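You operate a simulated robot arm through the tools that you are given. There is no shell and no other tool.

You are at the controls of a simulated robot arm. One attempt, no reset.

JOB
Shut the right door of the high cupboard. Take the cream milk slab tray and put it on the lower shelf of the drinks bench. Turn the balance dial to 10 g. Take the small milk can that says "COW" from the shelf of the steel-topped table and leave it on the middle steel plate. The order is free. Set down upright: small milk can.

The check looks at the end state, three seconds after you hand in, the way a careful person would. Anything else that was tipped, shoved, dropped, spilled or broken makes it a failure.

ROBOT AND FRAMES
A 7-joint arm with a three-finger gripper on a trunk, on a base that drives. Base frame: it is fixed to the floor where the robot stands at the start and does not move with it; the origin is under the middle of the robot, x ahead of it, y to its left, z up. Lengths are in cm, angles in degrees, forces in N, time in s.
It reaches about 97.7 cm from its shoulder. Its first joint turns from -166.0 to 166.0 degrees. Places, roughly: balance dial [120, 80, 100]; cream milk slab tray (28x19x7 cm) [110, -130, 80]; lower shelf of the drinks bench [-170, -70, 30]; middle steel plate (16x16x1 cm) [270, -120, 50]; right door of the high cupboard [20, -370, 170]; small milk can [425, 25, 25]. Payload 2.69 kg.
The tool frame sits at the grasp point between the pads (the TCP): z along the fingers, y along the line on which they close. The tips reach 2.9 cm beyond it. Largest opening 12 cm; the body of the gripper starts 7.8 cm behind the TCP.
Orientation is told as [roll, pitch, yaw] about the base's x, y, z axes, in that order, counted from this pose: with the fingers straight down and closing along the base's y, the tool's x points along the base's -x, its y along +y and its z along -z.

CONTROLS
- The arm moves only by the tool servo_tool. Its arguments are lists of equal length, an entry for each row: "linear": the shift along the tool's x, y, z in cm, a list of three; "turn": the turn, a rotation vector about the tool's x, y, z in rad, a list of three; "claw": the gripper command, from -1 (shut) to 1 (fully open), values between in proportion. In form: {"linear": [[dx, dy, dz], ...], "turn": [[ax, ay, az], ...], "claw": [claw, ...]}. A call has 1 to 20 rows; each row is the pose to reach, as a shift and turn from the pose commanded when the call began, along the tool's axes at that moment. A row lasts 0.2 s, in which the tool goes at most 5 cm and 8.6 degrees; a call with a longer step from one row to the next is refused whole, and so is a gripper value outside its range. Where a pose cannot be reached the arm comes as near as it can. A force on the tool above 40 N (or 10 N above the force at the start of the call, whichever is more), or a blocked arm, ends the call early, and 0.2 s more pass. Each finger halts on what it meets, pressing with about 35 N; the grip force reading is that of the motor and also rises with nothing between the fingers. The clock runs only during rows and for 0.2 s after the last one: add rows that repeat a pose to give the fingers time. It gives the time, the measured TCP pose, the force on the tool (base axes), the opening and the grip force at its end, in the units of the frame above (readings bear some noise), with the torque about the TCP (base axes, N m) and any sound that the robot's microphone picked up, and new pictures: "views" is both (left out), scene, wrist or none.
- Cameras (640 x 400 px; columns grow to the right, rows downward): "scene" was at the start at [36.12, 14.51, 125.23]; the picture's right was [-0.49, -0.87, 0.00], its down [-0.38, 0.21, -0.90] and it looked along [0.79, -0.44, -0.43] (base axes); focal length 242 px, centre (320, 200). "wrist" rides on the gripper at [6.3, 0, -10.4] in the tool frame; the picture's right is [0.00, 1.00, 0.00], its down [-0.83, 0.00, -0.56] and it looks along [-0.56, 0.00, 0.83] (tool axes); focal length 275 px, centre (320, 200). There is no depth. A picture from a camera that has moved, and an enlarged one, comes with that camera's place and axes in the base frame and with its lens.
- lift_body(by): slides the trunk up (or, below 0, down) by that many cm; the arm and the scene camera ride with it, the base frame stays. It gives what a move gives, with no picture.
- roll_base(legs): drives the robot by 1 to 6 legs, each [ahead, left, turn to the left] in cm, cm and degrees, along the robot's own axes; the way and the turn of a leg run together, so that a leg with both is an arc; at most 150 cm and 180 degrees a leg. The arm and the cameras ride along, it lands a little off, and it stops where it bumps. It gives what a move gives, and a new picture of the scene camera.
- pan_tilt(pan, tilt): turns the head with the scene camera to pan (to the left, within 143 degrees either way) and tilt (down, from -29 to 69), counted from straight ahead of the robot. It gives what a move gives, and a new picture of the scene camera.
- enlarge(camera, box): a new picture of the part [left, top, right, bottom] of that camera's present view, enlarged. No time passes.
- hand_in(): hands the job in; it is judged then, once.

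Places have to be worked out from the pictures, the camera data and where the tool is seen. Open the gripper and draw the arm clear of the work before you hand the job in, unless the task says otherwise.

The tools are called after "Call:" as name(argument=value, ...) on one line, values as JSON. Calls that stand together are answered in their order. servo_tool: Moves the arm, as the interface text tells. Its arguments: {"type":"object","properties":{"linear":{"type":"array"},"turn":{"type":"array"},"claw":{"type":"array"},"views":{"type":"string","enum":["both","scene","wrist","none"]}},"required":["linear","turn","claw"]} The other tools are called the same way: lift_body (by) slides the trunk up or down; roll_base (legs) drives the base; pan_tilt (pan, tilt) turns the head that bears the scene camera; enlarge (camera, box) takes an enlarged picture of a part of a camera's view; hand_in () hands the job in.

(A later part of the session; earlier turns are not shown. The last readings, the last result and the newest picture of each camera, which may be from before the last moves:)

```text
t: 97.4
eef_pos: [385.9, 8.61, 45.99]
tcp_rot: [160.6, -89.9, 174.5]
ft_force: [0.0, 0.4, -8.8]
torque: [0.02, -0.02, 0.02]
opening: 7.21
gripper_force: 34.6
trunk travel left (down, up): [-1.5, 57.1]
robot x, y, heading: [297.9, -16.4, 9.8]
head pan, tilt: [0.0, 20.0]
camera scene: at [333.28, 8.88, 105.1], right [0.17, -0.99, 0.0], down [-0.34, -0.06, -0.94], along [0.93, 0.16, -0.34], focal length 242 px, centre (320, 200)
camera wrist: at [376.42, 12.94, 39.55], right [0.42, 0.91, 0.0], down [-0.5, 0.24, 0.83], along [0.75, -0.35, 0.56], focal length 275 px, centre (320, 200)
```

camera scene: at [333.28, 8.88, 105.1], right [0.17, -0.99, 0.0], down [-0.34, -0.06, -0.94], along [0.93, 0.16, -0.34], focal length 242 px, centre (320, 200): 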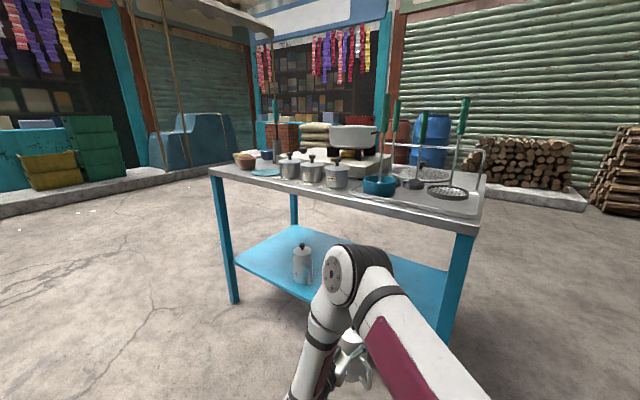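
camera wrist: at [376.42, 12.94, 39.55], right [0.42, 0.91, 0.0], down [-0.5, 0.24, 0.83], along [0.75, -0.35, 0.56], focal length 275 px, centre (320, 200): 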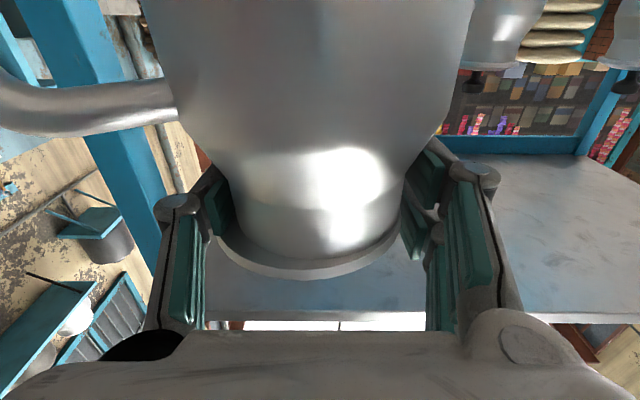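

The can is clear of the table. I'll back off, raise the trunk so the can clears the low table, then turn to face the plate.

Call:
roll_base(legs=[[-17, -16.5, 0]])

Call:
lift_body(by=32)

Call:
roll_base(legs=[[0, 0, -124.5]])

```text
t: 99.2
eef_pos: [372.03, -10.58, 45.92]
tcp_rot: [155.2, -89.8, 179.9]
ft_force: [-0.3, -0.1, -10.1]
torque: [0.06, -0.01, -0.02]
opening: 7.21
gripper_force: 35.2
trunk travel left (down, up): [-1.5, 57.1]
robot x, y, heading: [284.14, -36.06, 9.7]
head pan, tilt: [0.0, 20.0]
camera scene: at [319.3, -10.3, 105.1], right [0.17, -0.99, 0.0], down [-0.34, -0.06, -0.94], along [0.93, 0.16, -0.34], focal length 242 px, centre (320, 200)
```

scene: 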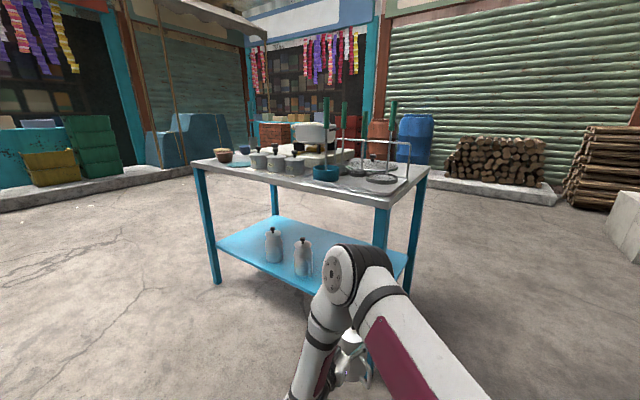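

```text
t: 102.4
eef_pos: [372.02, -10.63, 77.9]
tcp_rot: [161.2, -89.8, 173.8]
ft_force: [0.5, 0.4, -8.7]
torque: [0.02, -0.04, -0.03]
opening: 7.22
gripper_force: 35.2
trunk travel left (down, up): [-33.5, 25.1]
robot x, y, heading: [284.13, -35.55, 9.3]
head pan, tilt: [0.0, 20.0]
```

```text
t: 106.1
eef_pos: [323.66, -117.79, 77.44]
tcp_rot: [12.1, -89.1, -116.4]
ft_force: [0.6, 3.1, -9.7]
torque: [-0.01, -0.13, -0.1]
opening: 7.03
gripper_force: 34.5
trunk travel left (down, up): [-33.5, 25.1]
robot x, y, heading: [283.56, -35.47, -71.5]
head pan, tilt: [0.0, 20.0]
stopped in leg 1: the force on the tool passed its limit at 137 N (the readings are from after the stop); the commanded pose is now the measured one
camera scene: at [312.51, -61.11, 137.06], right [-0.95, -0.32, 0.0], down [-0.11, 0.32, -0.94], along [0.3, -0.89, -0.34], focal length 242 px, centre (320, 200)
```

scene: 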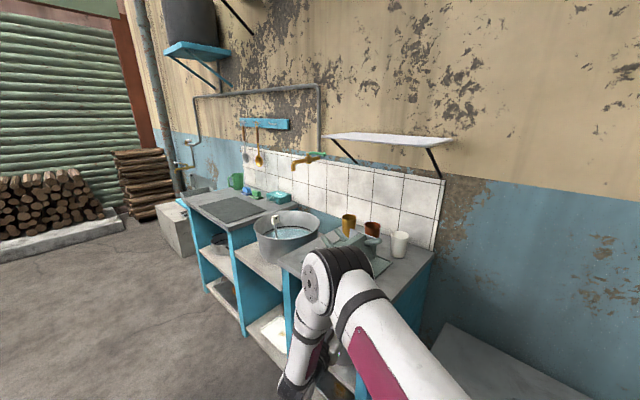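

The swing touched the blue sink bench and stopped. I'll check the can and bench before doing anything.

Call:
enlarge(camera="scene", box=[180, 190, 460, 400])

Call:
enlarge(camera="wrist", box=[0, 0, 640, 400])

```text
1.90 times, centred on (320, 295) of scene
camera zoom: at [312.51, -61.11, 137.06], right [-0.95, -0.32, 0.0], down [-0.11, 0.32, -0.94], along [0.3, -0.89, -0.34], focal length 460 px, centre (320, 19)
```

zoom: 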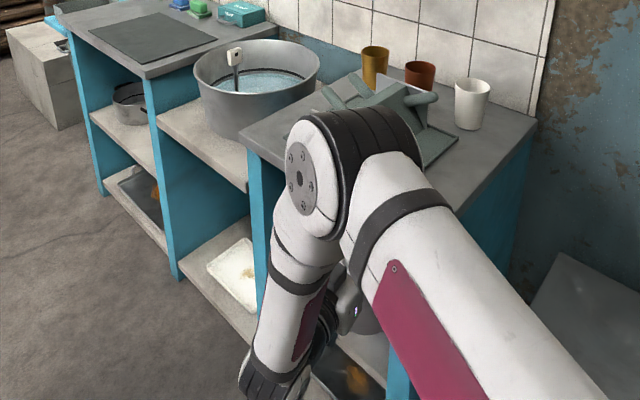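

```text
1.00 times, centred on (320, 200) of wrist (not enlarged: the box is as wide or as high as the picture)
camera zoom: at [326.16, -107.55, 71.28], right [0.97, -0.25, 0.0], down [0.14, 0.53, 0.84], along [-0.21, -0.81, 0.54], focal length 275 px, centre (320, 200)
```

zoom: 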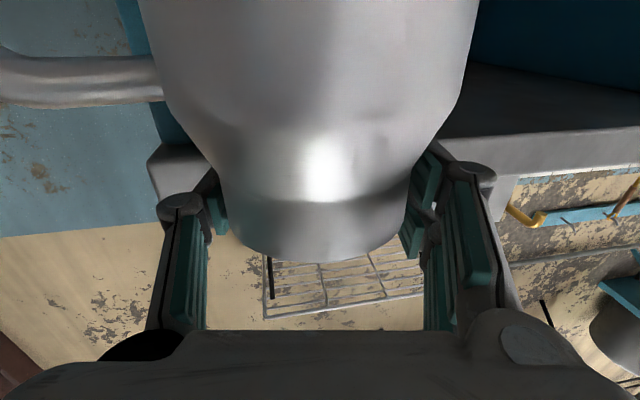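

I'll look closer at the can's top in the wrist view.

Call:
enlarge(camera="wrist", box=[180, 110, 460, 300])

```text
2.11 times, centred on (320, 205) of wrist
camera zoom: at [326.16, -107.55, 71.28], right [0.97, -0.25, 0.0], down [0.14, 0.53, 0.84], along [-0.21, -0.81, 0.54], focal length 580 px, centre (320, 190)
```

zoom: 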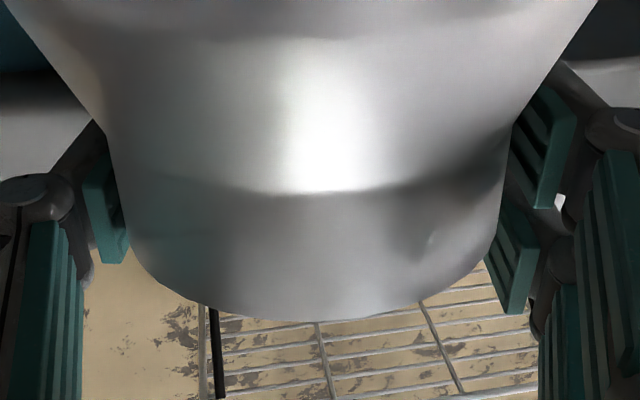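

The lid rim no longer shows, so I need a better look. I'll rotate the base back left 20° (the reverse of the swing) to free the can from the bench, then inspect.

Call:
roll_base(legs=[[0, 0, 25]])

Call:
servo_tool(linear=[[0, 0, 0]], turn=[[0, 0, 0]], claw=[-1], views="both")

Call:
pan_tilt(pan=-55, tilt=35)

```text
t: 107.8
eef_pos: [354.91, -93.18, 77.59]
tcp_rot: [24.5, -89.4, -103.8]
ft_force: [0.4, -0.8, -9.2]
torque: [0.0, -0.04, -0.02]
opening: 7.05
gripper_force: 35.1
trunk travel left (down, up): [-33.5, 25.1]
robot x, y, heading: [283.73, -35.35, -46.5]
head pan, tilt: [0.0, 20.0]
camera scene: at [320.67, -46.53, 137.07], right [-0.72, -0.69, 0.0], down [-0.24, 0.25, -0.94], along [0.65, -0.68, -0.34], focal length 242 px, centre (320, 200)
```

scene: 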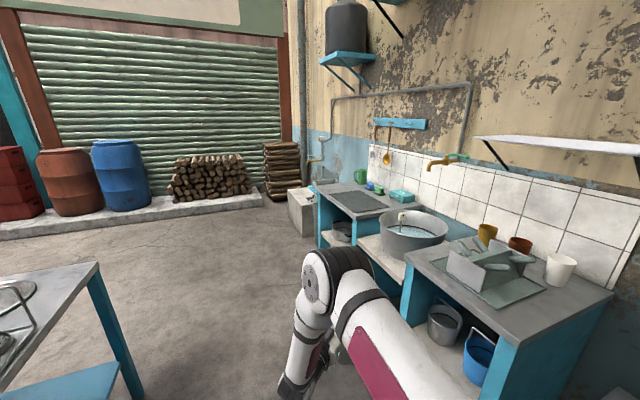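

```text
t: 108.2
eef_pos: [354.77, -93.0, 77.5]
tcp_rot: [17.7, -89.3, -96.8]
ft_force: [-0.7, -0.7, -9.6]
torque: [-0.05, -0.02, 0.01]
opening: 7.03
gripper_force: 34.5
trunk travel left (down, up): [-33.5, 25.1]
robot x, y, heading: [283.66, -35.63, -46.5]
head pan, tilt: [0.0, 20.0]
camera scene: at [320.67, -46.53, 137.07], right [-0.72, -0.69, 0.0], down [-0.24, 0.25, -0.94], along [0.65, -0.68, -0.34], focal length 242 px, centre (320, 200)
camera wrist: at [352.76, -82.79, 71.36], right [0.98, 0.19, 0.0], down [-0.1, 0.54, 0.84], along [0.16, -0.82, 0.55], focal length 275 px, centre (320, 200)
```

scene: 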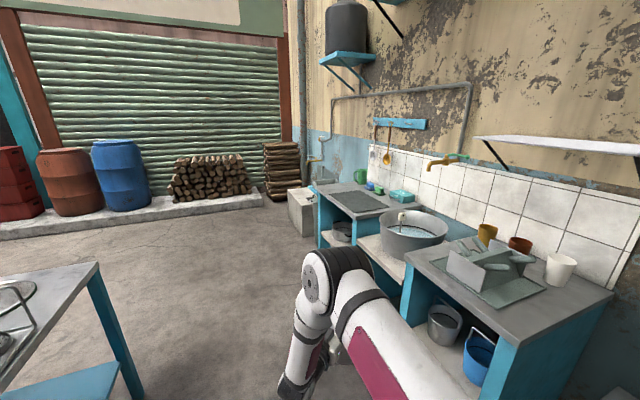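
wrist: 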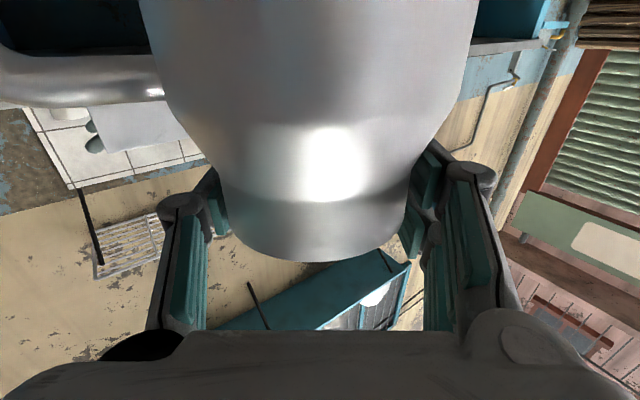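

```text
t: 109.4
eef_pos: [354.82, -93.15, 77.52]
tcp_rot: [23.5, -89.3, -102.7]
ft_force: [-0.3, 0.1, -8.6]
torque: [-0.04, -0.02, 0.01]
opening: 7.0
gripper_force: 35.0
trunk travel left (down, up): [-33.5, 25.1]
robot x, y, heading: [283.45, -35.72, -46.3]
head pan, tilt: [-55.0, 35.0]
camera scene: at [312.52, -48.43, 134.69], right [-0.98, 0.2, 0.0], down [0.11, 0.56, -0.82], along [-0.16, -0.8, -0.57], focal length 242 px, centre (320, 200)
```

scene: 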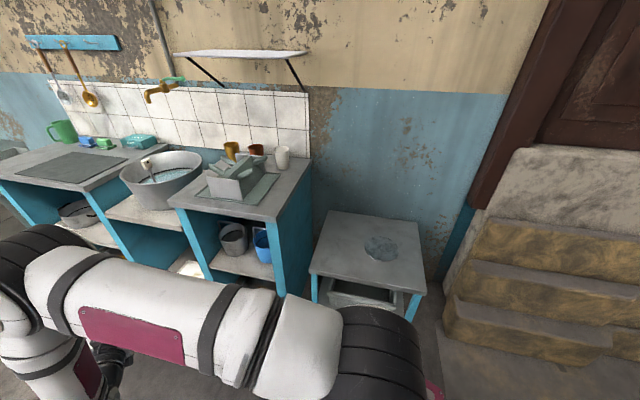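

I'll aim the head at the gripper and enlarge to see the can's lid.

Call:
pan_tilt(pan=-3, tilt=48)

Call:
enlarge(camera="scene", box=[250, 130, 430, 260])

```text
t: 110.6
eef_pos: [354.93, -92.89, 77.56]
tcp_rot: [23.2, -89.3, -102.4]
ft_force: [-0.8, 0.1, -7.4]
torque: [0.01, -0.04, 0.0]
opening: 7.04
gripper_force: 34.5
trunk travel left (down, up): [-33.5, 25.1]
robot x, y, heading: [283.8, -35.92, -46.3]
head pan, tilt: [-3.0, 48.0]
camera scene: at [319.37, -45.78, 132.79], right [-0.76, -0.65, 0.0], down [-0.48, 0.56, -0.67], along [0.44, -0.51, -0.74], focal length 242 px, centre (320, 200)
```

scene: 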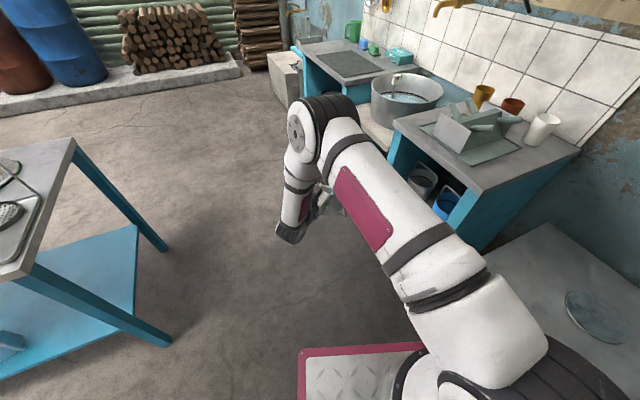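

```text
3.08 times, centred on (340, 195) of scene
camera zoom: at [319.37, -45.78, 132.79], right [-0.76, -0.65, 0.0], down [-0.48, 0.56, -0.67], along [0.44, -0.51, -0.74], focal length 743 px, centre (258, 215)
```

zoom: 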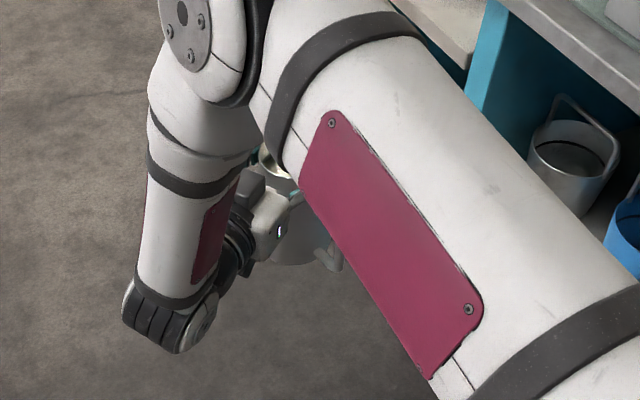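

The arm hides the can from the head camera. I'll swing the arm to the robot's left to free the view of the bench area and of the can.

Call:
servo_tool(linear=[[0, 1.5, -3.7], [0, 3.1, -7.4], [0, 4.6, -11.1], [0, 6.2, -14.8], [0, 7.7, -18.5], [0, 9.3, -22.1], [0, 10.8, -25.8], [0, 12.4, -29.5], [0, 13.9, -33.2], [0, 15.5, -36.9]], turn=[[-0.075, 0, 0], [-0.15, 0, 0], [-0.225, 0, 0], [-0.3, 0, 0], [-0.375, 0, 0], [-0.45, 0, 0], [-0.525, 0, 0], [-0.6, 0, 0], [-0.675, 0, 0], [-0.75, 0, 0]], claw=[-1, -1, -1, -1, -1, -1, -1, -1, -1, -1], views="both")

Call:
pan_tilt(pan=-30, tilt=45)

```text
t: 112.8
eef_pos: [363.2, -54.14, 78.01]
tcp_rot: [65.0, -89.4, -101.3]
ft_force: [0.7, -1.2, -8.4]
torque: [-0.08, -0.05, 0.03]
opening: 7.03
gripper_force: 35.2
trunk travel left (down, up): [-33.5, 25.1]
robot x, y, heading: [283.64, -35.61, -46.2]
head pan, tilt: [-3.0, 48.0]
camera scene: at [319.38, -45.79, 132.78], right [-0.76, -0.65, 0.0], down [-0.48, 0.56, -0.67], along [0.44, -0.51, -0.74], focal length 242 px, centre (320, 200)
camera wrist: at [354.68, -48.05, 71.83], right [0.59, 0.81, 0.0], down [-0.45, 0.32, 0.83], along [0.67, -0.5, 0.55], focal length 275 px, centre (320, 200)
```

scene: 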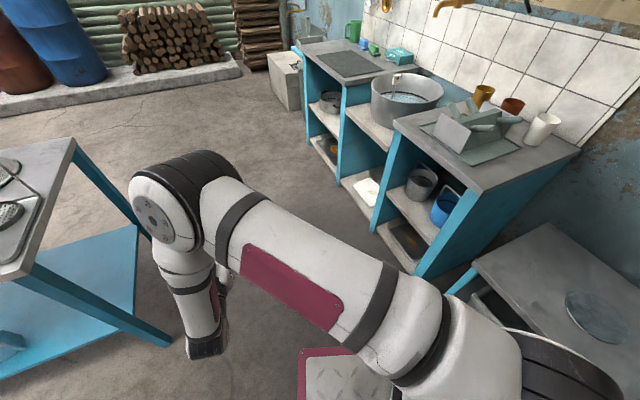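
wrist: 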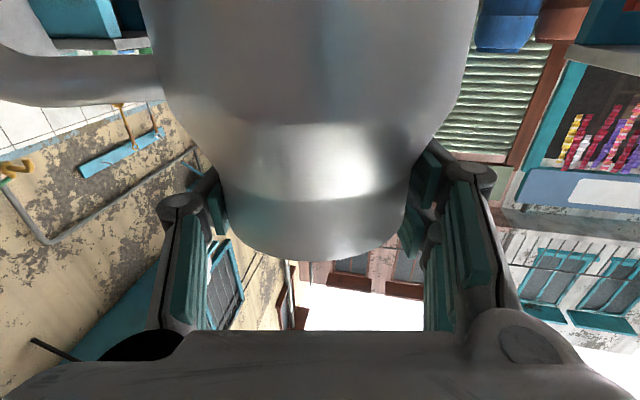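

```text
t: 113.7
eef_pos: [363.2, -54.2, 78.05]
tcp_rot: [65.6, -89.5, -101.9]
ft_force: [-0.1, 0.3, -7.3]
torque: [0.01, 0.01, 0.02]
opening: 7.02
gripper_force: 35.4
trunk travel left (down, up): [-33.5, 25.1]
robot x, y, heading: [284.01, -35.48, -46.6]
head pan, tilt: [-30.0, 45.0]
camera scene: at [316.17, -47.67, 133.2], right [-0.97, -0.24, 0.0], down [-0.17, 0.69, -0.71], along [0.17, -0.69, -0.71], focal length 242 px, centre (320, 200)
```

scene: 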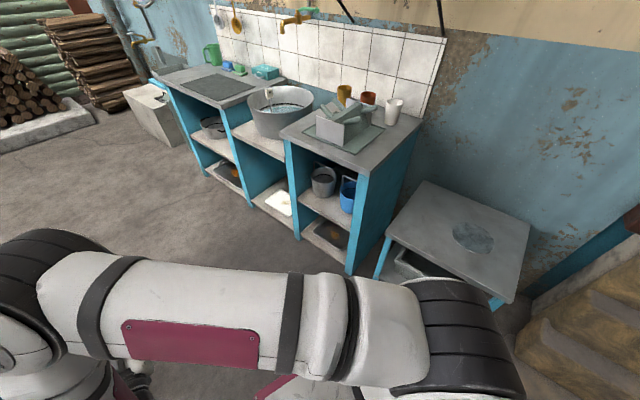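

I'll enlarge the bench and floor region to look for a fallen lid.

Call:
enlarge(camera="scene", box=[200, 90, 420, 270])

Call:
enlarge(camera="scene", box=[380, 170, 560, 320])

Call:
pan_tilt(pan=-60, tilt=60)

Call:
pan_tilt(pan=40, tilt=50)

```text
2.22 times, centred on (310, 180) of scene
camera zoom: at [316.17, -47.67, 133.2], right [-0.97, -0.24, 0.0], down [-0.17, 0.69, -0.71], along [0.17, -0.69, -0.71], focal length 537 px, centre (342, 244)
```

zoom: 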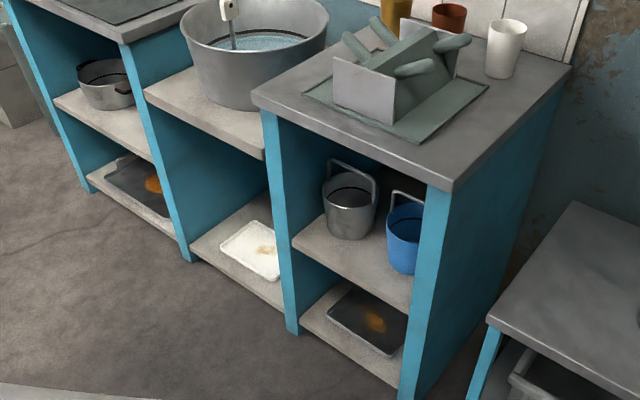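

```text
2.67 times, centred on (470, 245) of scene
camera zoom: at [316.17, -47.67, 133.2], right [-0.97, -0.24, 0.0], down [-0.17, 0.69, -0.71], along [0.17, -0.69, -0.71], focal length 644 px, centre (-80, 80)
```

zoom: 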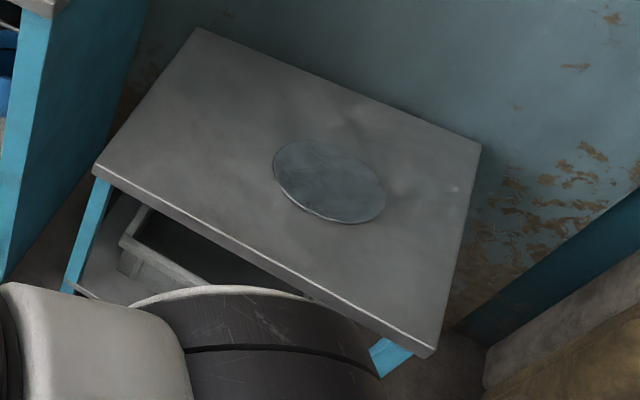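

```text
t: 114.7
eef_pos: [363.12, -54.03, 78.18]
tcp_rot: [65.7, -89.4, -102.2]
ft_force: [0.1, -0.2, -7.6]
torque: [-0.01, 0.0, 0.01]
opening: 7.02
gripper_force: 35.0
trunk travel left (down, up): [-33.5, 25.1]
robot x, y, heading: [283.64, -35.47, -46.4]
head pan, tilt: [-60.0, 60.0]
camera scene: at [312.38, -46.17, 131.26], right [-0.96, 0.28, 0.0], down [0.24, 0.83, -0.5], along [-0.14, -0.48, -0.87], focal length 242 px, centre (320, 200)
```

scene: 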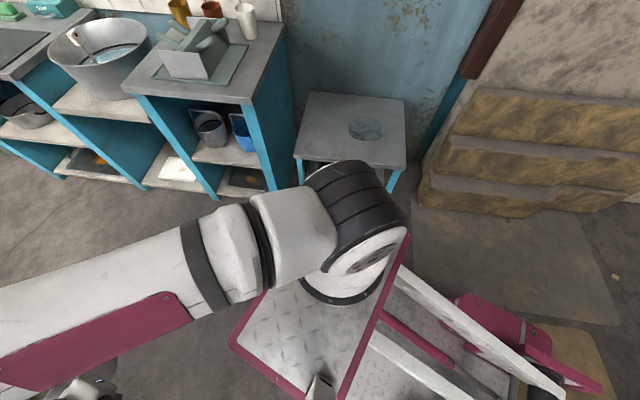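

```text
t: 116.4
eef_pos: [363.26, -54.2, 78.08]
tcp_rot: [65.6, -89.4, -101.9]
ft_force: [-1.0, 1.1, -9.4]
torque: [0.01, -0.03, -0.01]
opening: 7.04
gripper_force: 35.1
trunk travel left (down, up): [-33.5, 25.1]
robot x, y, heading: [283.65, -35.48, -46.6]
head pan, tilt: [40.0, 50.0]
camera scene: at [321.9, -40.63, 132.51], right [-0.11, -0.99, 0.0], down [-0.76, 0.09, -0.64], along [0.64, -0.07, -0.77], focal length 242 px, centre (320, 200)
```

scene: 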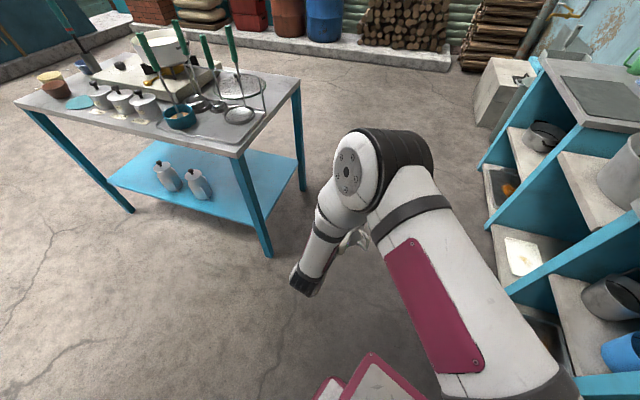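

I can't see a lid on the floor. Let me enlarge the gripper region in this view.

Call:
enlarge(camera="scene", box=[280, 190, 400, 310])

Call:
enlarge(camera="wrist", box=[140, 90, 480, 330])

```text
3.33 times, centred on (340, 250) of scene
camera zoom: at [321.9, -40.63, 132.51], right [-0.11, -0.99, 0.0], down [-0.76, 0.09, -0.64], along [0.64, -0.07, -0.77], focal length 805 px, centre (253, 33)
```

zoom: 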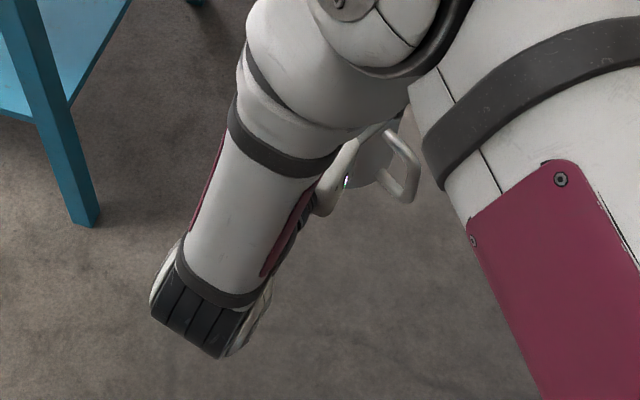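

```text
1.67 times, centred on (310, 210) of wrist
camera zoom: at [354.67, -47.98, 71.83], right [0.59, 0.81, 0.01], down [-0.45, 0.32, 0.83], along [0.67, -0.5, 0.55], focal length 459 px, centre (337, 183)
```

zoom: 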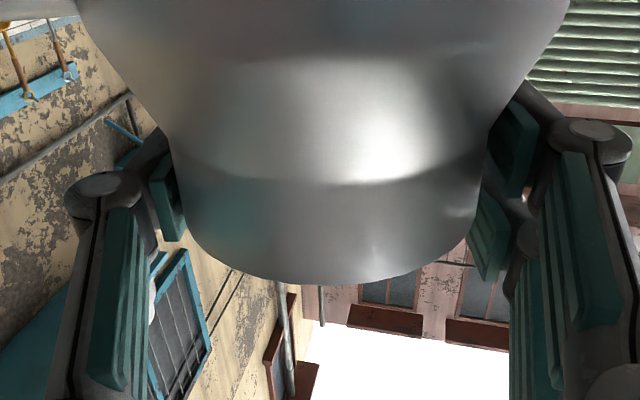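

The neck now ends bare, so the lid has probably come off. I'll turn the wrist so that the head camera can see the can's top, to be certain.

Call:
servo_tool(linear=[[0, 1, 0], [0, 2, 0], [0, 3, 0], [0, 4, 0], [0, 5, 0], [0, 6, 0], [0, 6, 0]], turn=[[-0.145, 0, 0], [-0.29, 0, 0], [-0.435, 0, 0], [-0.58, 0, 0], [-0.725, 0, 0], [-0.87, 0, 0], [-0.87, 0, 0]], claw=[-1, -1, -1, -1, -1, -1, -1], views="scene")

Call:
enlarge(camera="scene", box=[240, 180, 420, 310])

```text
t: 118.0
eef_pos: [365.46, -47.59, 78.72]
tcp_rot: [-37.0, -89.7, 32.9]
ft_force: [0.9, -0.2, -8.6]
torque: [0.02, 0.04, 0.0]
opening: 7.03
gripper_force: 35.3
out of reach, approached as far as the arm can: row 4, 5, 6, 7
trunk travel left (down, up): [-33.5, 25.1]
robot x, y, heading: [283.73, -35.45, -46.2]
head pan, tilt: [40.0, 50.0]
camera scene: at [321.9, -40.63, 132.51], right [-0.11, -0.99, 0.0], down [-0.76, 0.08, -0.64], along [0.64, -0.07, -0.77], focal length 242 px, centre (320, 200)
```

scene: 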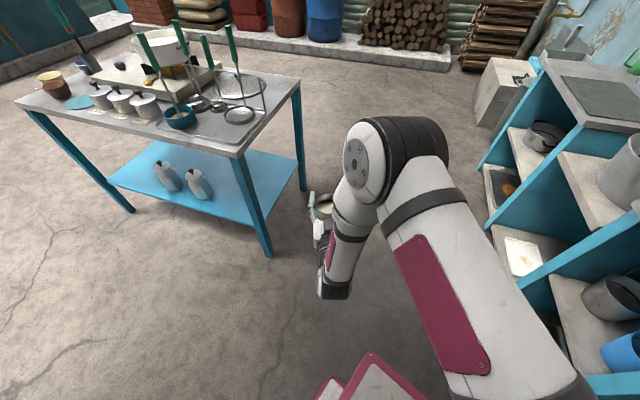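

```text
3.08 times, centred on (330, 245) of scene
camera zoom: at [321.9, -40.63, 132.51], right [-0.11, -0.99, 0.0], down [-0.76, 0.08, -0.64], along [0.64, -0.07, -0.77], focal length 743 px, centre (289, 62)
```

zoom: 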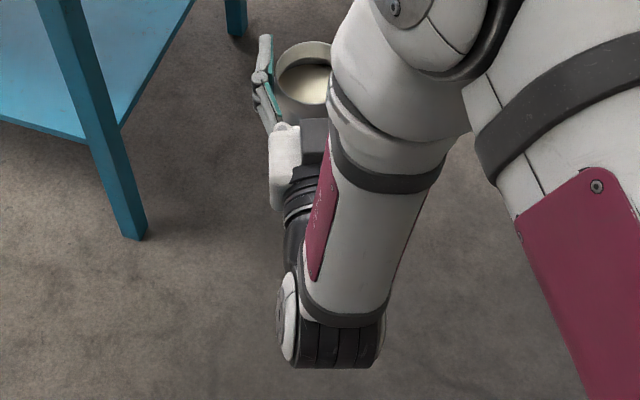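

The can is open with milk in it: the lid came off at the bump. I'll search the floor for it.

Call:
pan_tilt(pan=0, tilt=60)

Call:
pan_tilt(pan=-90, tilt=60)

Call:
pan_tilt(pan=-130, tilt=45)

Call:
pan_tilt(pan=90, tilt=50)

Call:
pan_tilt(pan=-25, tilt=55)

```text
t: 119.1
eef_pos: [365.57, -47.52, 78.72]
tcp_rot: [-36.3, -89.8, 32.1]
ft_force: [-0.4, -0.5, -8.2]
torque: [0.04, -0.01, 0.04]
opening: 7.0
gripper_force: 35.2
trunk travel left (down, up): [-33.5, 25.1]
robot x, y, heading: [283.8, -35.76, -46.4]
head pan, tilt: [0.0, 60.0]
camera scene: at [318.85, -44.59, 131.26], right [-0.72, -0.69, 0.0], down [-0.6, 0.63, -0.5], along [0.35, -0.36, -0.87], focal length 242 px, centre (320, 200)
```

scene: 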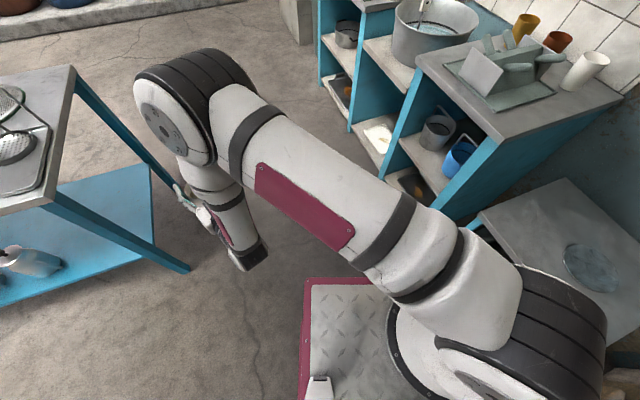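

```text
t: 120.7
eef_pos: [365.46, -47.54, 78.72]
tcp_rot: [-36.4, -89.8, 32.2]
ft_force: [-0.1, -0.1, -7.8]
torque: [0.04, 0.01, 0.01]
opening: 7.04
gripper_force: 35.2
trunk travel left (down, up): [-33.5, 25.1]
robot x, y, heading: [283.51, -35.15, -46.6]
head pan, tilt: [-90.0, 60.0]
camera scene: at [309.43, -44.37, 131.26], right [-0.69, 0.72, 0.0], down [0.63, 0.6, -0.5], along [-0.36, -0.35, -0.87], focal length 242 px, centre (320, 200)
```

scene: 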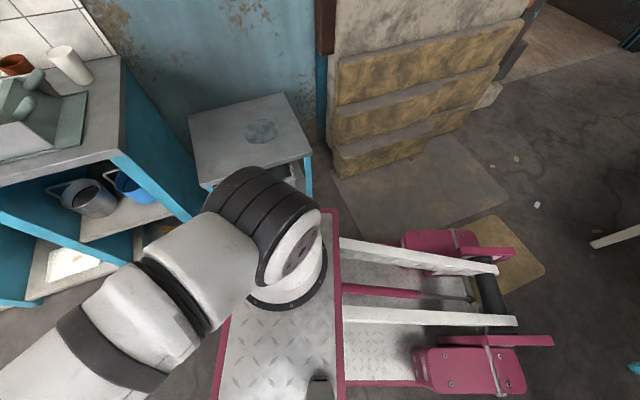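

```text
t: 121.8
eef_pos: [365.43, -47.55, 78.81]
tcp_rot: [-36.3, -89.9, 32.0]
ft_force: [0.9, -0.4, -8.4]
torque: [0.01, 0.01, -0.04]
opening: 7.03
gripper_force: 35.5
trunk travel left (down, up): [-33.5, 25.1]
robot x, y, heading: [283.79, -35.61, -46.2]
head pan, tilt: [-130.0, 45.0]
camera scene: at [306.14, -40.29, 133.21], right [-0.06, 1.0, 0.0], down [0.71, 0.05, -0.71], along [-0.71, -0.05, -0.71], focal length 242 px, centre (320, 200)
```

scene: 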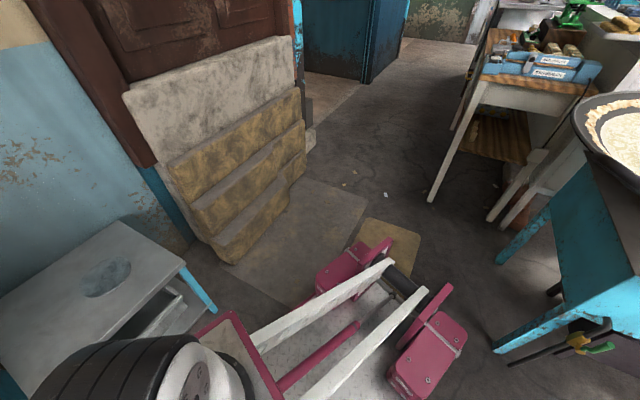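

```text
t: 125.0
eef_pos: [365.54, -47.5, 78.78]
tcp_rot: [-36.5, -89.8, 32.3]
ft_force: [0.5, 0.3, -8.7]
torque: [0.04, -0.01, 0.0]
opening: 7.02
gripper_force: 34.7
trunk travel left (down, up): [-33.5, 25.1]
robot x, y, heading: [284.0, -35.38, -46.5]
head pan, tilt: [90.0, 50.0]
camera scene: at [319.83, -34.46, 132.51], right [0.69, -0.72, 0.0], down [-0.55, -0.53, -0.64], along [0.47, 0.44, -0.77], focal length 242 px, centre (320, 200)
```

scene: 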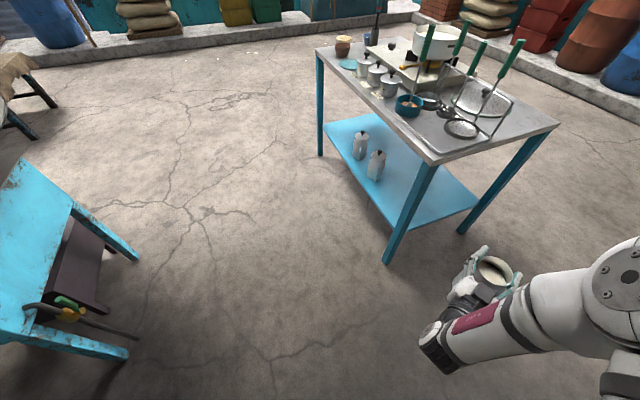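

```text
t: 126.9
eef_pos: [365.62, -47.58, 78.68]
tcp_rot: [-36.3, -89.8, 32.1]
ft_force: [-0.4, 0.0, -7.9]
torque: [0.05, 0.01, 0.0]
opening: 6.98
gripper_force: 34.9
trunk travel left (down, up): [-33.5, 25.1]
robot x, y, heading: [283.69, -35.49, -46.4]
head pan, tilt: [-25.0, 55.0]
camera scene: at [316.56, -46.6, 131.86], right [-0.95, -0.32, 0.0], down [-0.26, 0.78, -0.57], along [0.18, -0.54, -0.82], focal length 242 px, centre (320, 200)
```

scene: 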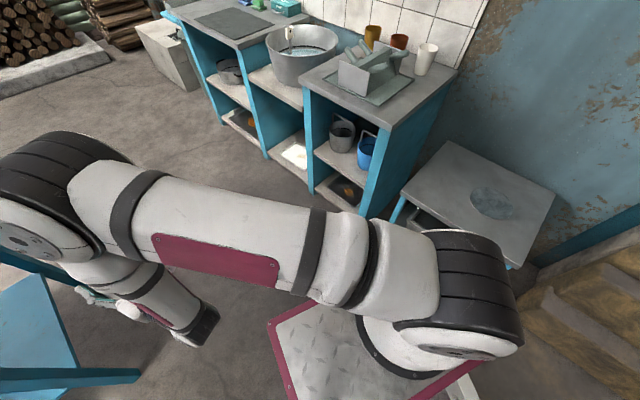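

Not found yet. I'll enlarge the bench front in this view, since the bump happened just there.

Call:
enlarge(camera="scene", box=[180, 20, 440, 230])

Call:
pan_tilt(pan=-70, tilt=50)

Call:
enlarge(camera="scene", box=[0, 60, 330, 290])

```text
1.90 times, centred on (310, 125) of scene
camera zoom: at [316.56, -46.6, 131.86], right [-0.95, -0.32, 0.0], down [-0.26, 0.78, -0.57], along [0.18, -0.54, -0.82], focal length 460 px, centre (339, 343)
```

zoom: 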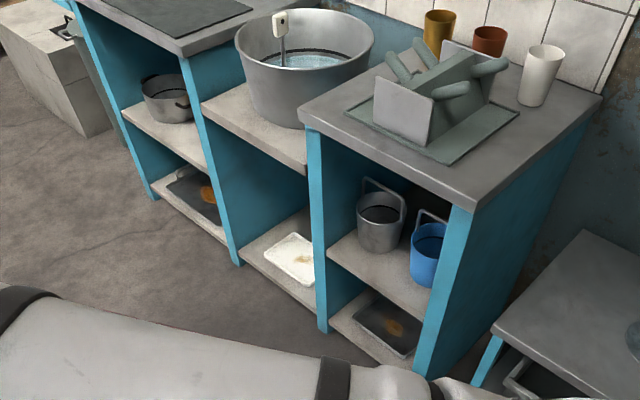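

```text
t: 128.0
eef_pos: [365.57, -47.68, 78.69]
tcp_rot: [-36.4, -89.8, 32.4]
ft_force: [0.1, -1.1, -8.8]
torque: [0.05, -0.05, 0.02]
opening: 7.02
gripper_force: 35.2
trunk travel left (down, up): [-33.5, 25.1]
robot x, y, heading: [283.9, -35.54, -46.3]
head pan, tilt: [-70.0, 50.0]
camera scene: at [310.84, -46.67, 132.51], right [-0.9, 0.44, 0.0], down [0.34, 0.69, -0.64], along [-0.29, -0.58, -0.77], focal length 242 px, centre (320, 200)
```

scene: 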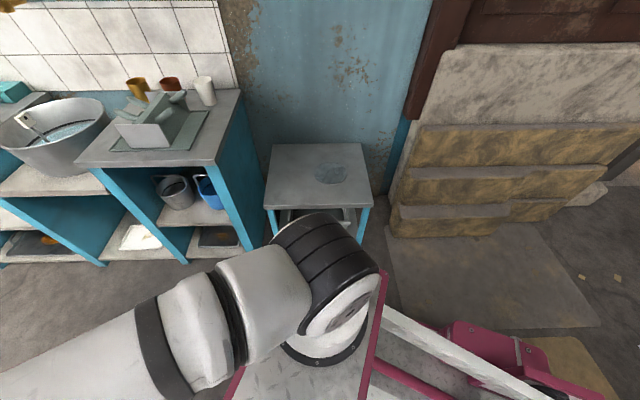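

```text
1.74 times, centred on (165, 175) of scene
camera zoom: at [310.84, -46.67, 132.51], right [-0.9, 0.44, 0.0], down [0.34, 0.69, -0.64], along [-0.29, -0.58, -0.77], focal length 420 px, centre (590, 244)
```

zoom: 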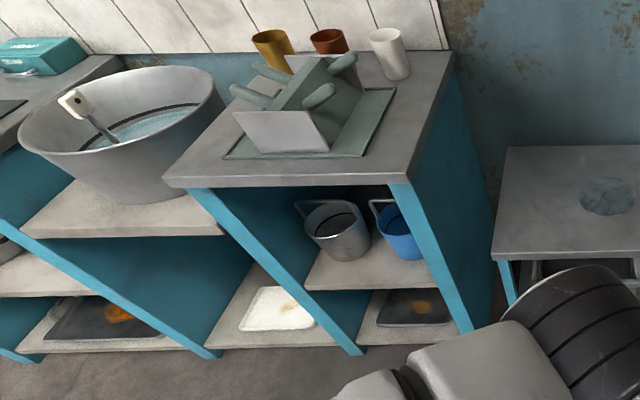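

The area in front of the low table is still hidden by the arm's shoulder. I'll turn the base 60° left (free space there) and look back at it.

Call:
roll_base(legs=[[0, 0, 60]])

Call:
pan_tilt(pan=-95, tilt=40)

Call:
pan_tilt(pan=-60, tilt=40)

```text
t: 131.1
eef_pos: [335.82, 28.76, 78.78]
tcp_rot: [-36.9, -89.8, 92.1]
ft_force: [1.1, -0.2, -7.6]
torque: [0.04, 0.06, -0.01]
opening: 7.03
gripper_force: 34.9
trunk travel left (down, up): [-33.5, 25.1]
robot x, y, heading: [283.96, -35.19, 12.7]
head pan, tilt: [-70.0, 50.0]
camera scene: at [307.22, -17.99, 132.52], right [-0.84, -0.55, 0.0], down [-0.42, 0.64, -0.64], along [0.35, -0.54, -0.77], focal length 242 px, centre (320, 200)
```

scene: 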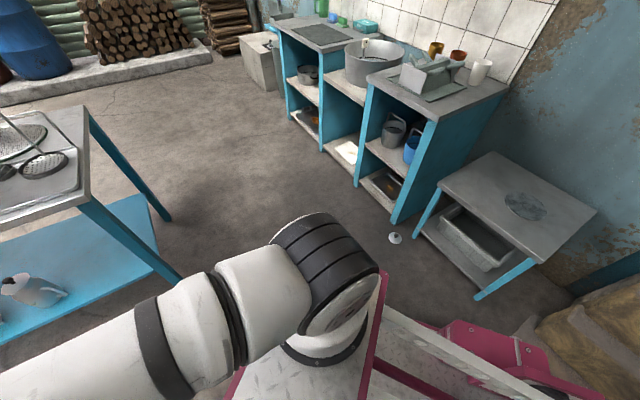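

```text
t: 131.9
eef_pos: [335.9, 28.71, 78.68]
tcp_rot: [-34.1, -89.7, 89.3]
ft_force: [-0.5, -0.3, -7.8]
torque: [0.05, 0.01, -0.01]
opening: 7.01
gripper_force: 35.3
trunk travel left (down, up): [-33.5, 25.1]
robot x, y, heading: [283.93, -36.06, 13.0]
head pan, tilt: [-95.0, 40.0]
camera scene: at [304.22, -19.95, 133.93], right [-0.99, -0.14, 0.0], down [-0.09, 0.64, -0.77], along [0.11, -0.76, -0.64], focal length 242 px, centre (320, 200)
```

scene: 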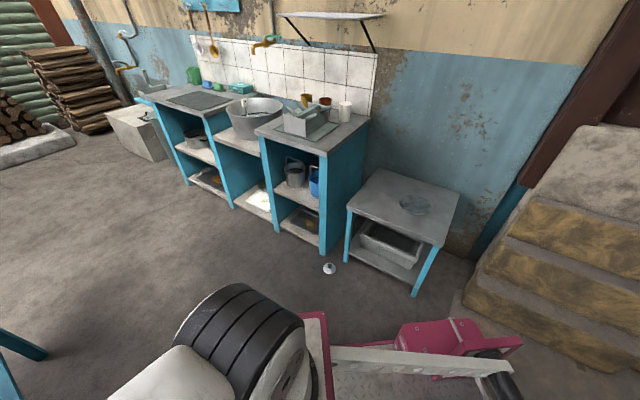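

```text
t: 132.9
eef_pos: [335.97, 28.65, 78.81]
tcp_rot: [-35.1, -89.8, 90.2]
ft_force: [-0.5, 0.4, -8.4]
torque: [0.04, -0.03, 0.0]
opening: 7.0
gripper_force: 35.6
trunk travel left (down, up): [-33.5, 25.1]
robot x, y, heading: [283.64, -35.57, 13.2]
head pan, tilt: [-60.0, 40.0]
camera scene: at [308.82, -17.76, 133.93], right [-0.73, -0.68, 0.0], down [-0.44, 0.47, -0.77], along [0.52, -0.56, -0.64], focal length 242 px, centre (320, 200)
```

scene: 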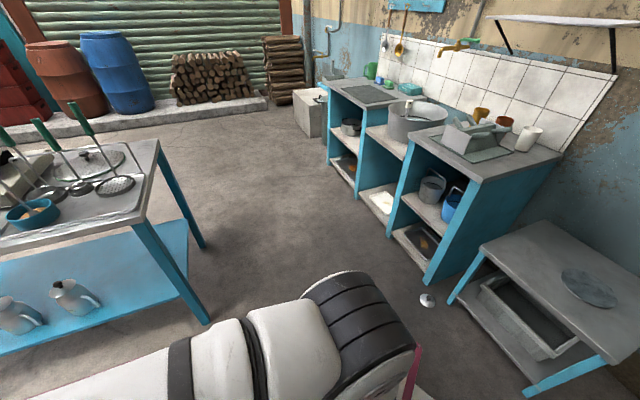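

Found the lid: it's on the floor at the bench's right foot beside the low table. I'll enlarge to see how it lies.

Call:
enlarge(camera="scene", box=[408, 285, 448, 315])

Call:
pan_tilt(pan=-95, tilt=50)

Call:
enlarge(camera="scene", box=[310, 210, 350, 235])

```text
13.33 times, centred on (428, 300) of scene
camera zoom: at [308.82, -17.76, 133.93], right [-0.73, -0.68, 0.0], down [-0.44, 0.47, -0.77], along [0.52, -0.56, -0.64], focal length 3220 px, centre (-1120, -1133)
```

zoom: 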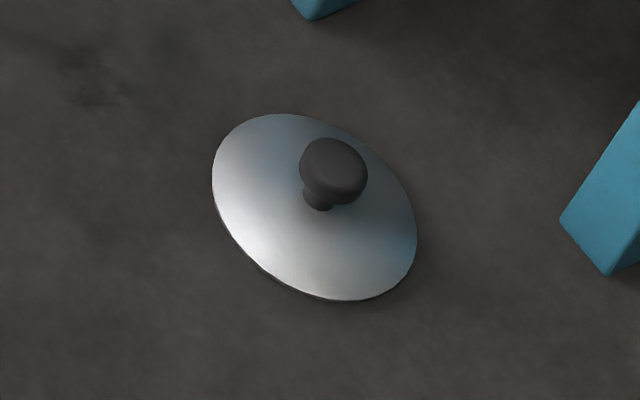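

```text
t: 134.0
eef_pos: [335.91, 28.59, 78.84]
tcp_rot: [-34.7, -89.8, 90.0]
ft_force: [0.2, -0.2, -8.4]
torque: [0.03, 0.04, 0.02]
opening: 7.02
gripper_force: 35.2
trunk travel left (down, up): [-33.5, 25.1]
robot x, y, heading: [283.97, -35.76, 12.6]
head pan, tilt: [-95.0, 50.0]
camera scene: at [304.11, -19.16, 132.52], right [-0.99, -0.14, 0.0], down [-0.11, 0.76, -0.64], along [0.09, -0.64, -0.77], focal length 242 px, centre (320, 200)
```

scene: 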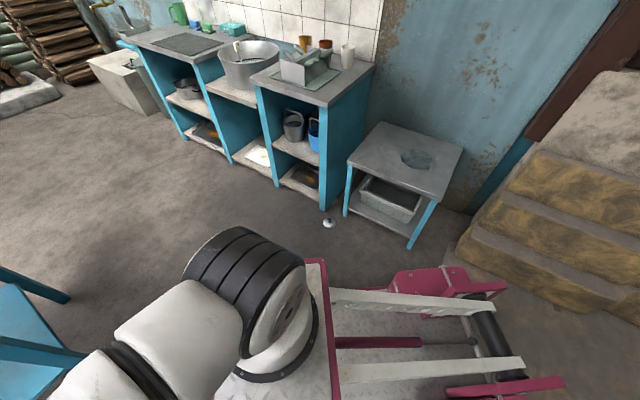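

```text
16.00 times, centred on (330, 222) of scene
camera zoom: at [304.11, -19.16, 132.52], right [-0.99, -0.14, 0.0], down [-0.11, 0.76, -0.64], along [0.09, -0.64, -0.77], focal length 3865 px, centre (160, -160)
```

zoom: 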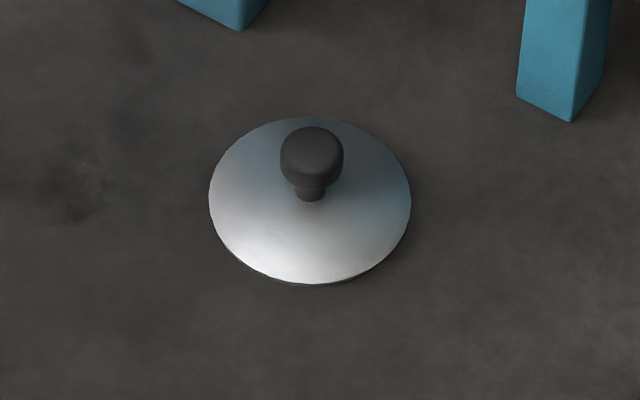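

The lid lies flat on the floor, knob up, at (310.5, −110.5), so it can be put back on the can once that's on the plate. I'll reposition to approach the plate from the open street side: turn 38° right, then back off to the left of the low table, keeping the can away from the bench.

Call:
roll_base(legs=[[0, 0, -38], [-57, -39, 0]])

Call:
pan_tilt(pan=-25, tilt=40)

```text
t: 139.5
eef_pos: [296.94, -28.53, 78.67]
tcp_rot: [-35.4, -89.7, 51.9]
ft_force: [0.7, 0.1, -8.9]
torque: [0.01, 0.01, 0.02]
opening: 7.03
gripper_force: 35.4
trunk travel left (down, up): [-33.5, 25.1]
robot x, y, heading: [216.01, -46.26, -25.5]
head pan, tilt: [-95.0, 50.0]
camera scene: at [242.28, -46.08, 132.52], right [-0.86, 0.51, 0.0], down [0.39, 0.66, -0.64], along [-0.33, -0.55, -0.77], focal length 242 px, centre (320, 200)
```

scene: 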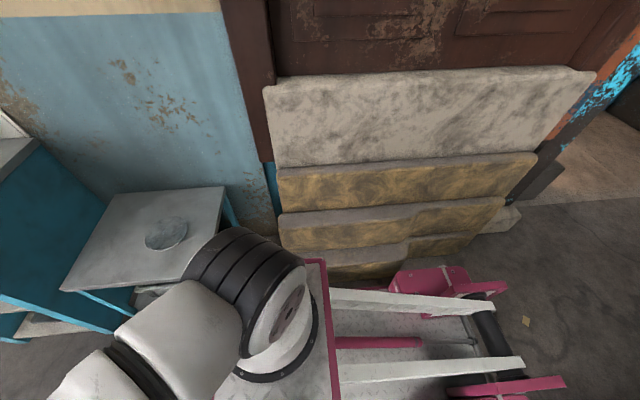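

```text
t: 140.9
eef_pos: [296.86, -28.5, 78.74]
tcp_rot: [-33.1, -89.9, 49.8]
ft_force: [0.6, -0.2, -7.6]
torque: [0.04, 0.04, 0.0]
opening: 7.03
gripper_force: 34.4
trunk travel left (down, up): [-33.5, 25.1]
robot x, y, heading: [216.15, -45.81, -25.7]
head pan, tilt: [-25.0, 40.0]
camera scene: at [251.6, -46.02, 133.93], right [-0.77, -0.64, 0.0], down [-0.41, 0.5, -0.77], along [0.49, -0.59, -0.64], focal length 242 px, centre (320, 200)
```

scene: 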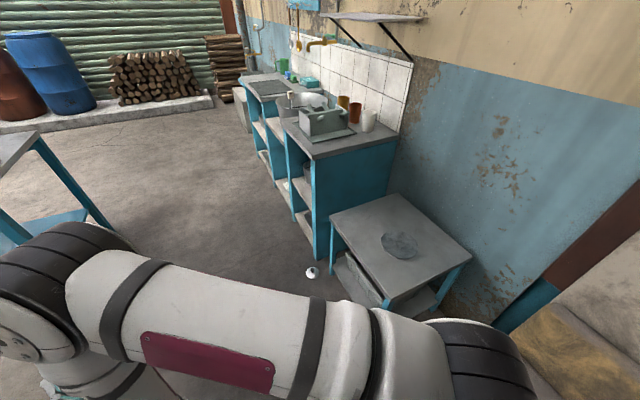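

Clear view of plate and lid now. I'll swing the can slowly by the arm in an arc around the shoulder toward the right, staying at z≈78 above the low table.

Call:
servo_tool(linear=[[0, -2.33, 0.54], [0, -4.67, 1.1], [0, -7.04, 1.55], [0, -9.42, 1.92], [0, -11.83, 2.2], [0, -14.24, 2.37], [0, -16.67, 2.46], [0, -19.1, 2.45], [0, -21.54, 2.35], [0, -23.96, 2.14], [0, -26.39, 1.85], [0, -28.81, 1.45], [0, -31.22, 0.96], [0, -33.6, 0.37], [0, -35.98, -0.31], [0, -38.31, -1.08], [0, -40.63, -1.95], [0, -42.91, -2.91]], turn=[[0.034, 0, 0], [0.068, 0, 0], [0.102, 0, 0], [0.136, 0, 0], [0.17, 0, 0], [0.204, 0, 0], [0.238, 0, 0], [0.272, 0, 0], [0.306, 0, 0], [0.34, 0, 0], [0.374, 0, 0], [0.408, 0, 0], [0.442, 0, 0], [0.476, 0, 0], [0.51, 0, 0], [0.544, 0, 0], [0.578, 0, 0], [0.612, 0, 0]], claw=[-1, -1, -1, -1, -1, -1, -1, -1, -1, -1, -1, -1, -1, -1, -1, -1, -1, -1], views="both")

```text
t: 144.7
eef_pos: [307.15, -67.18, 79.62]
tcp_rot: [-66.8, -89.0, 46.8]
ft_force: [-0.3, 2.6, -8.5]
torque: [0.16, -0.01, -0.13]
opening: 7.03
gripper_force: 34.8
out of reach, approached as far as the arm can: row 3, 4, 5, 6, 7, 8, 9, 10, 11, 12, 13, 14, 15, 16, 17, 18
trunk travel left (down, up): [-33.5, 25.1]
robot x, y, heading: [215.98, -46.07, -25.5]
head pan, tilt: [-25.0, 40.0]
camera scene: at [251.6, -45.99, 133.93], right [-0.77, -0.64, 0.0], down [-0.41, 0.5, -0.77], along [0.49, -0.59, -0.64], focal length 242 px, centre (320, 200)
camera wrist: at [297.11, -63.72, 73.36], right [0.34, 0.94, -0.02], down [-0.51, 0.2, 0.83], along [0.79, -0.27, 0.55], focal length 275 px, centre (320, 200)
```

scene: 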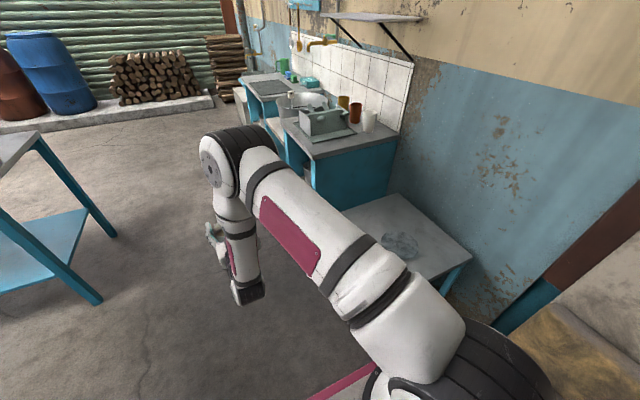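
wrist: 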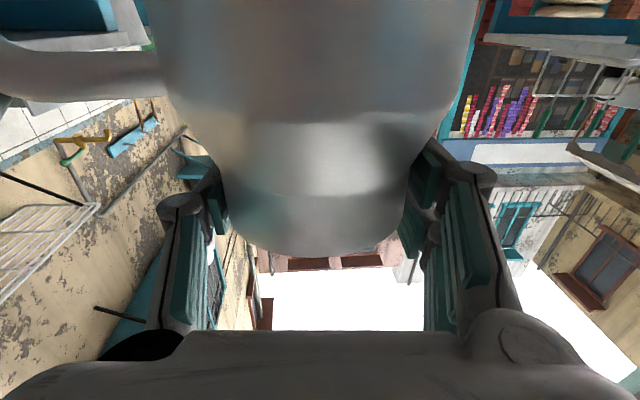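

The arm reported rows as out of reach though it tracked well (gripper azimuth ≈ −20°). I'll make a small test step to see how it behaves now.

Call:
servo_tool(linear=[[0, -2, -0.5], [0, -4, -1]], turn=[[0.034, 0, 0], [0.068, 0, 0]], claw=[-1, -1], views="none")

```text
t: 145.3
eef_pos: [305.36, -69.66, 79.88]
tcp_rot: [-70.6, -89.5, 47.8]
ft_force: [0.3, 0.3, -7.3]
torque: [0.08, 0.01, -0.03]
opening: 7.0
gripper_force: 35.2
out of reach, approached as far as the arm can: row 1, 2
trunk travel left (down, up): [-33.5, 25.1]
robot x, y, heading: [215.73, -46.42, -25.3]
head pan, tilt: [-25.0, 40.0]
```

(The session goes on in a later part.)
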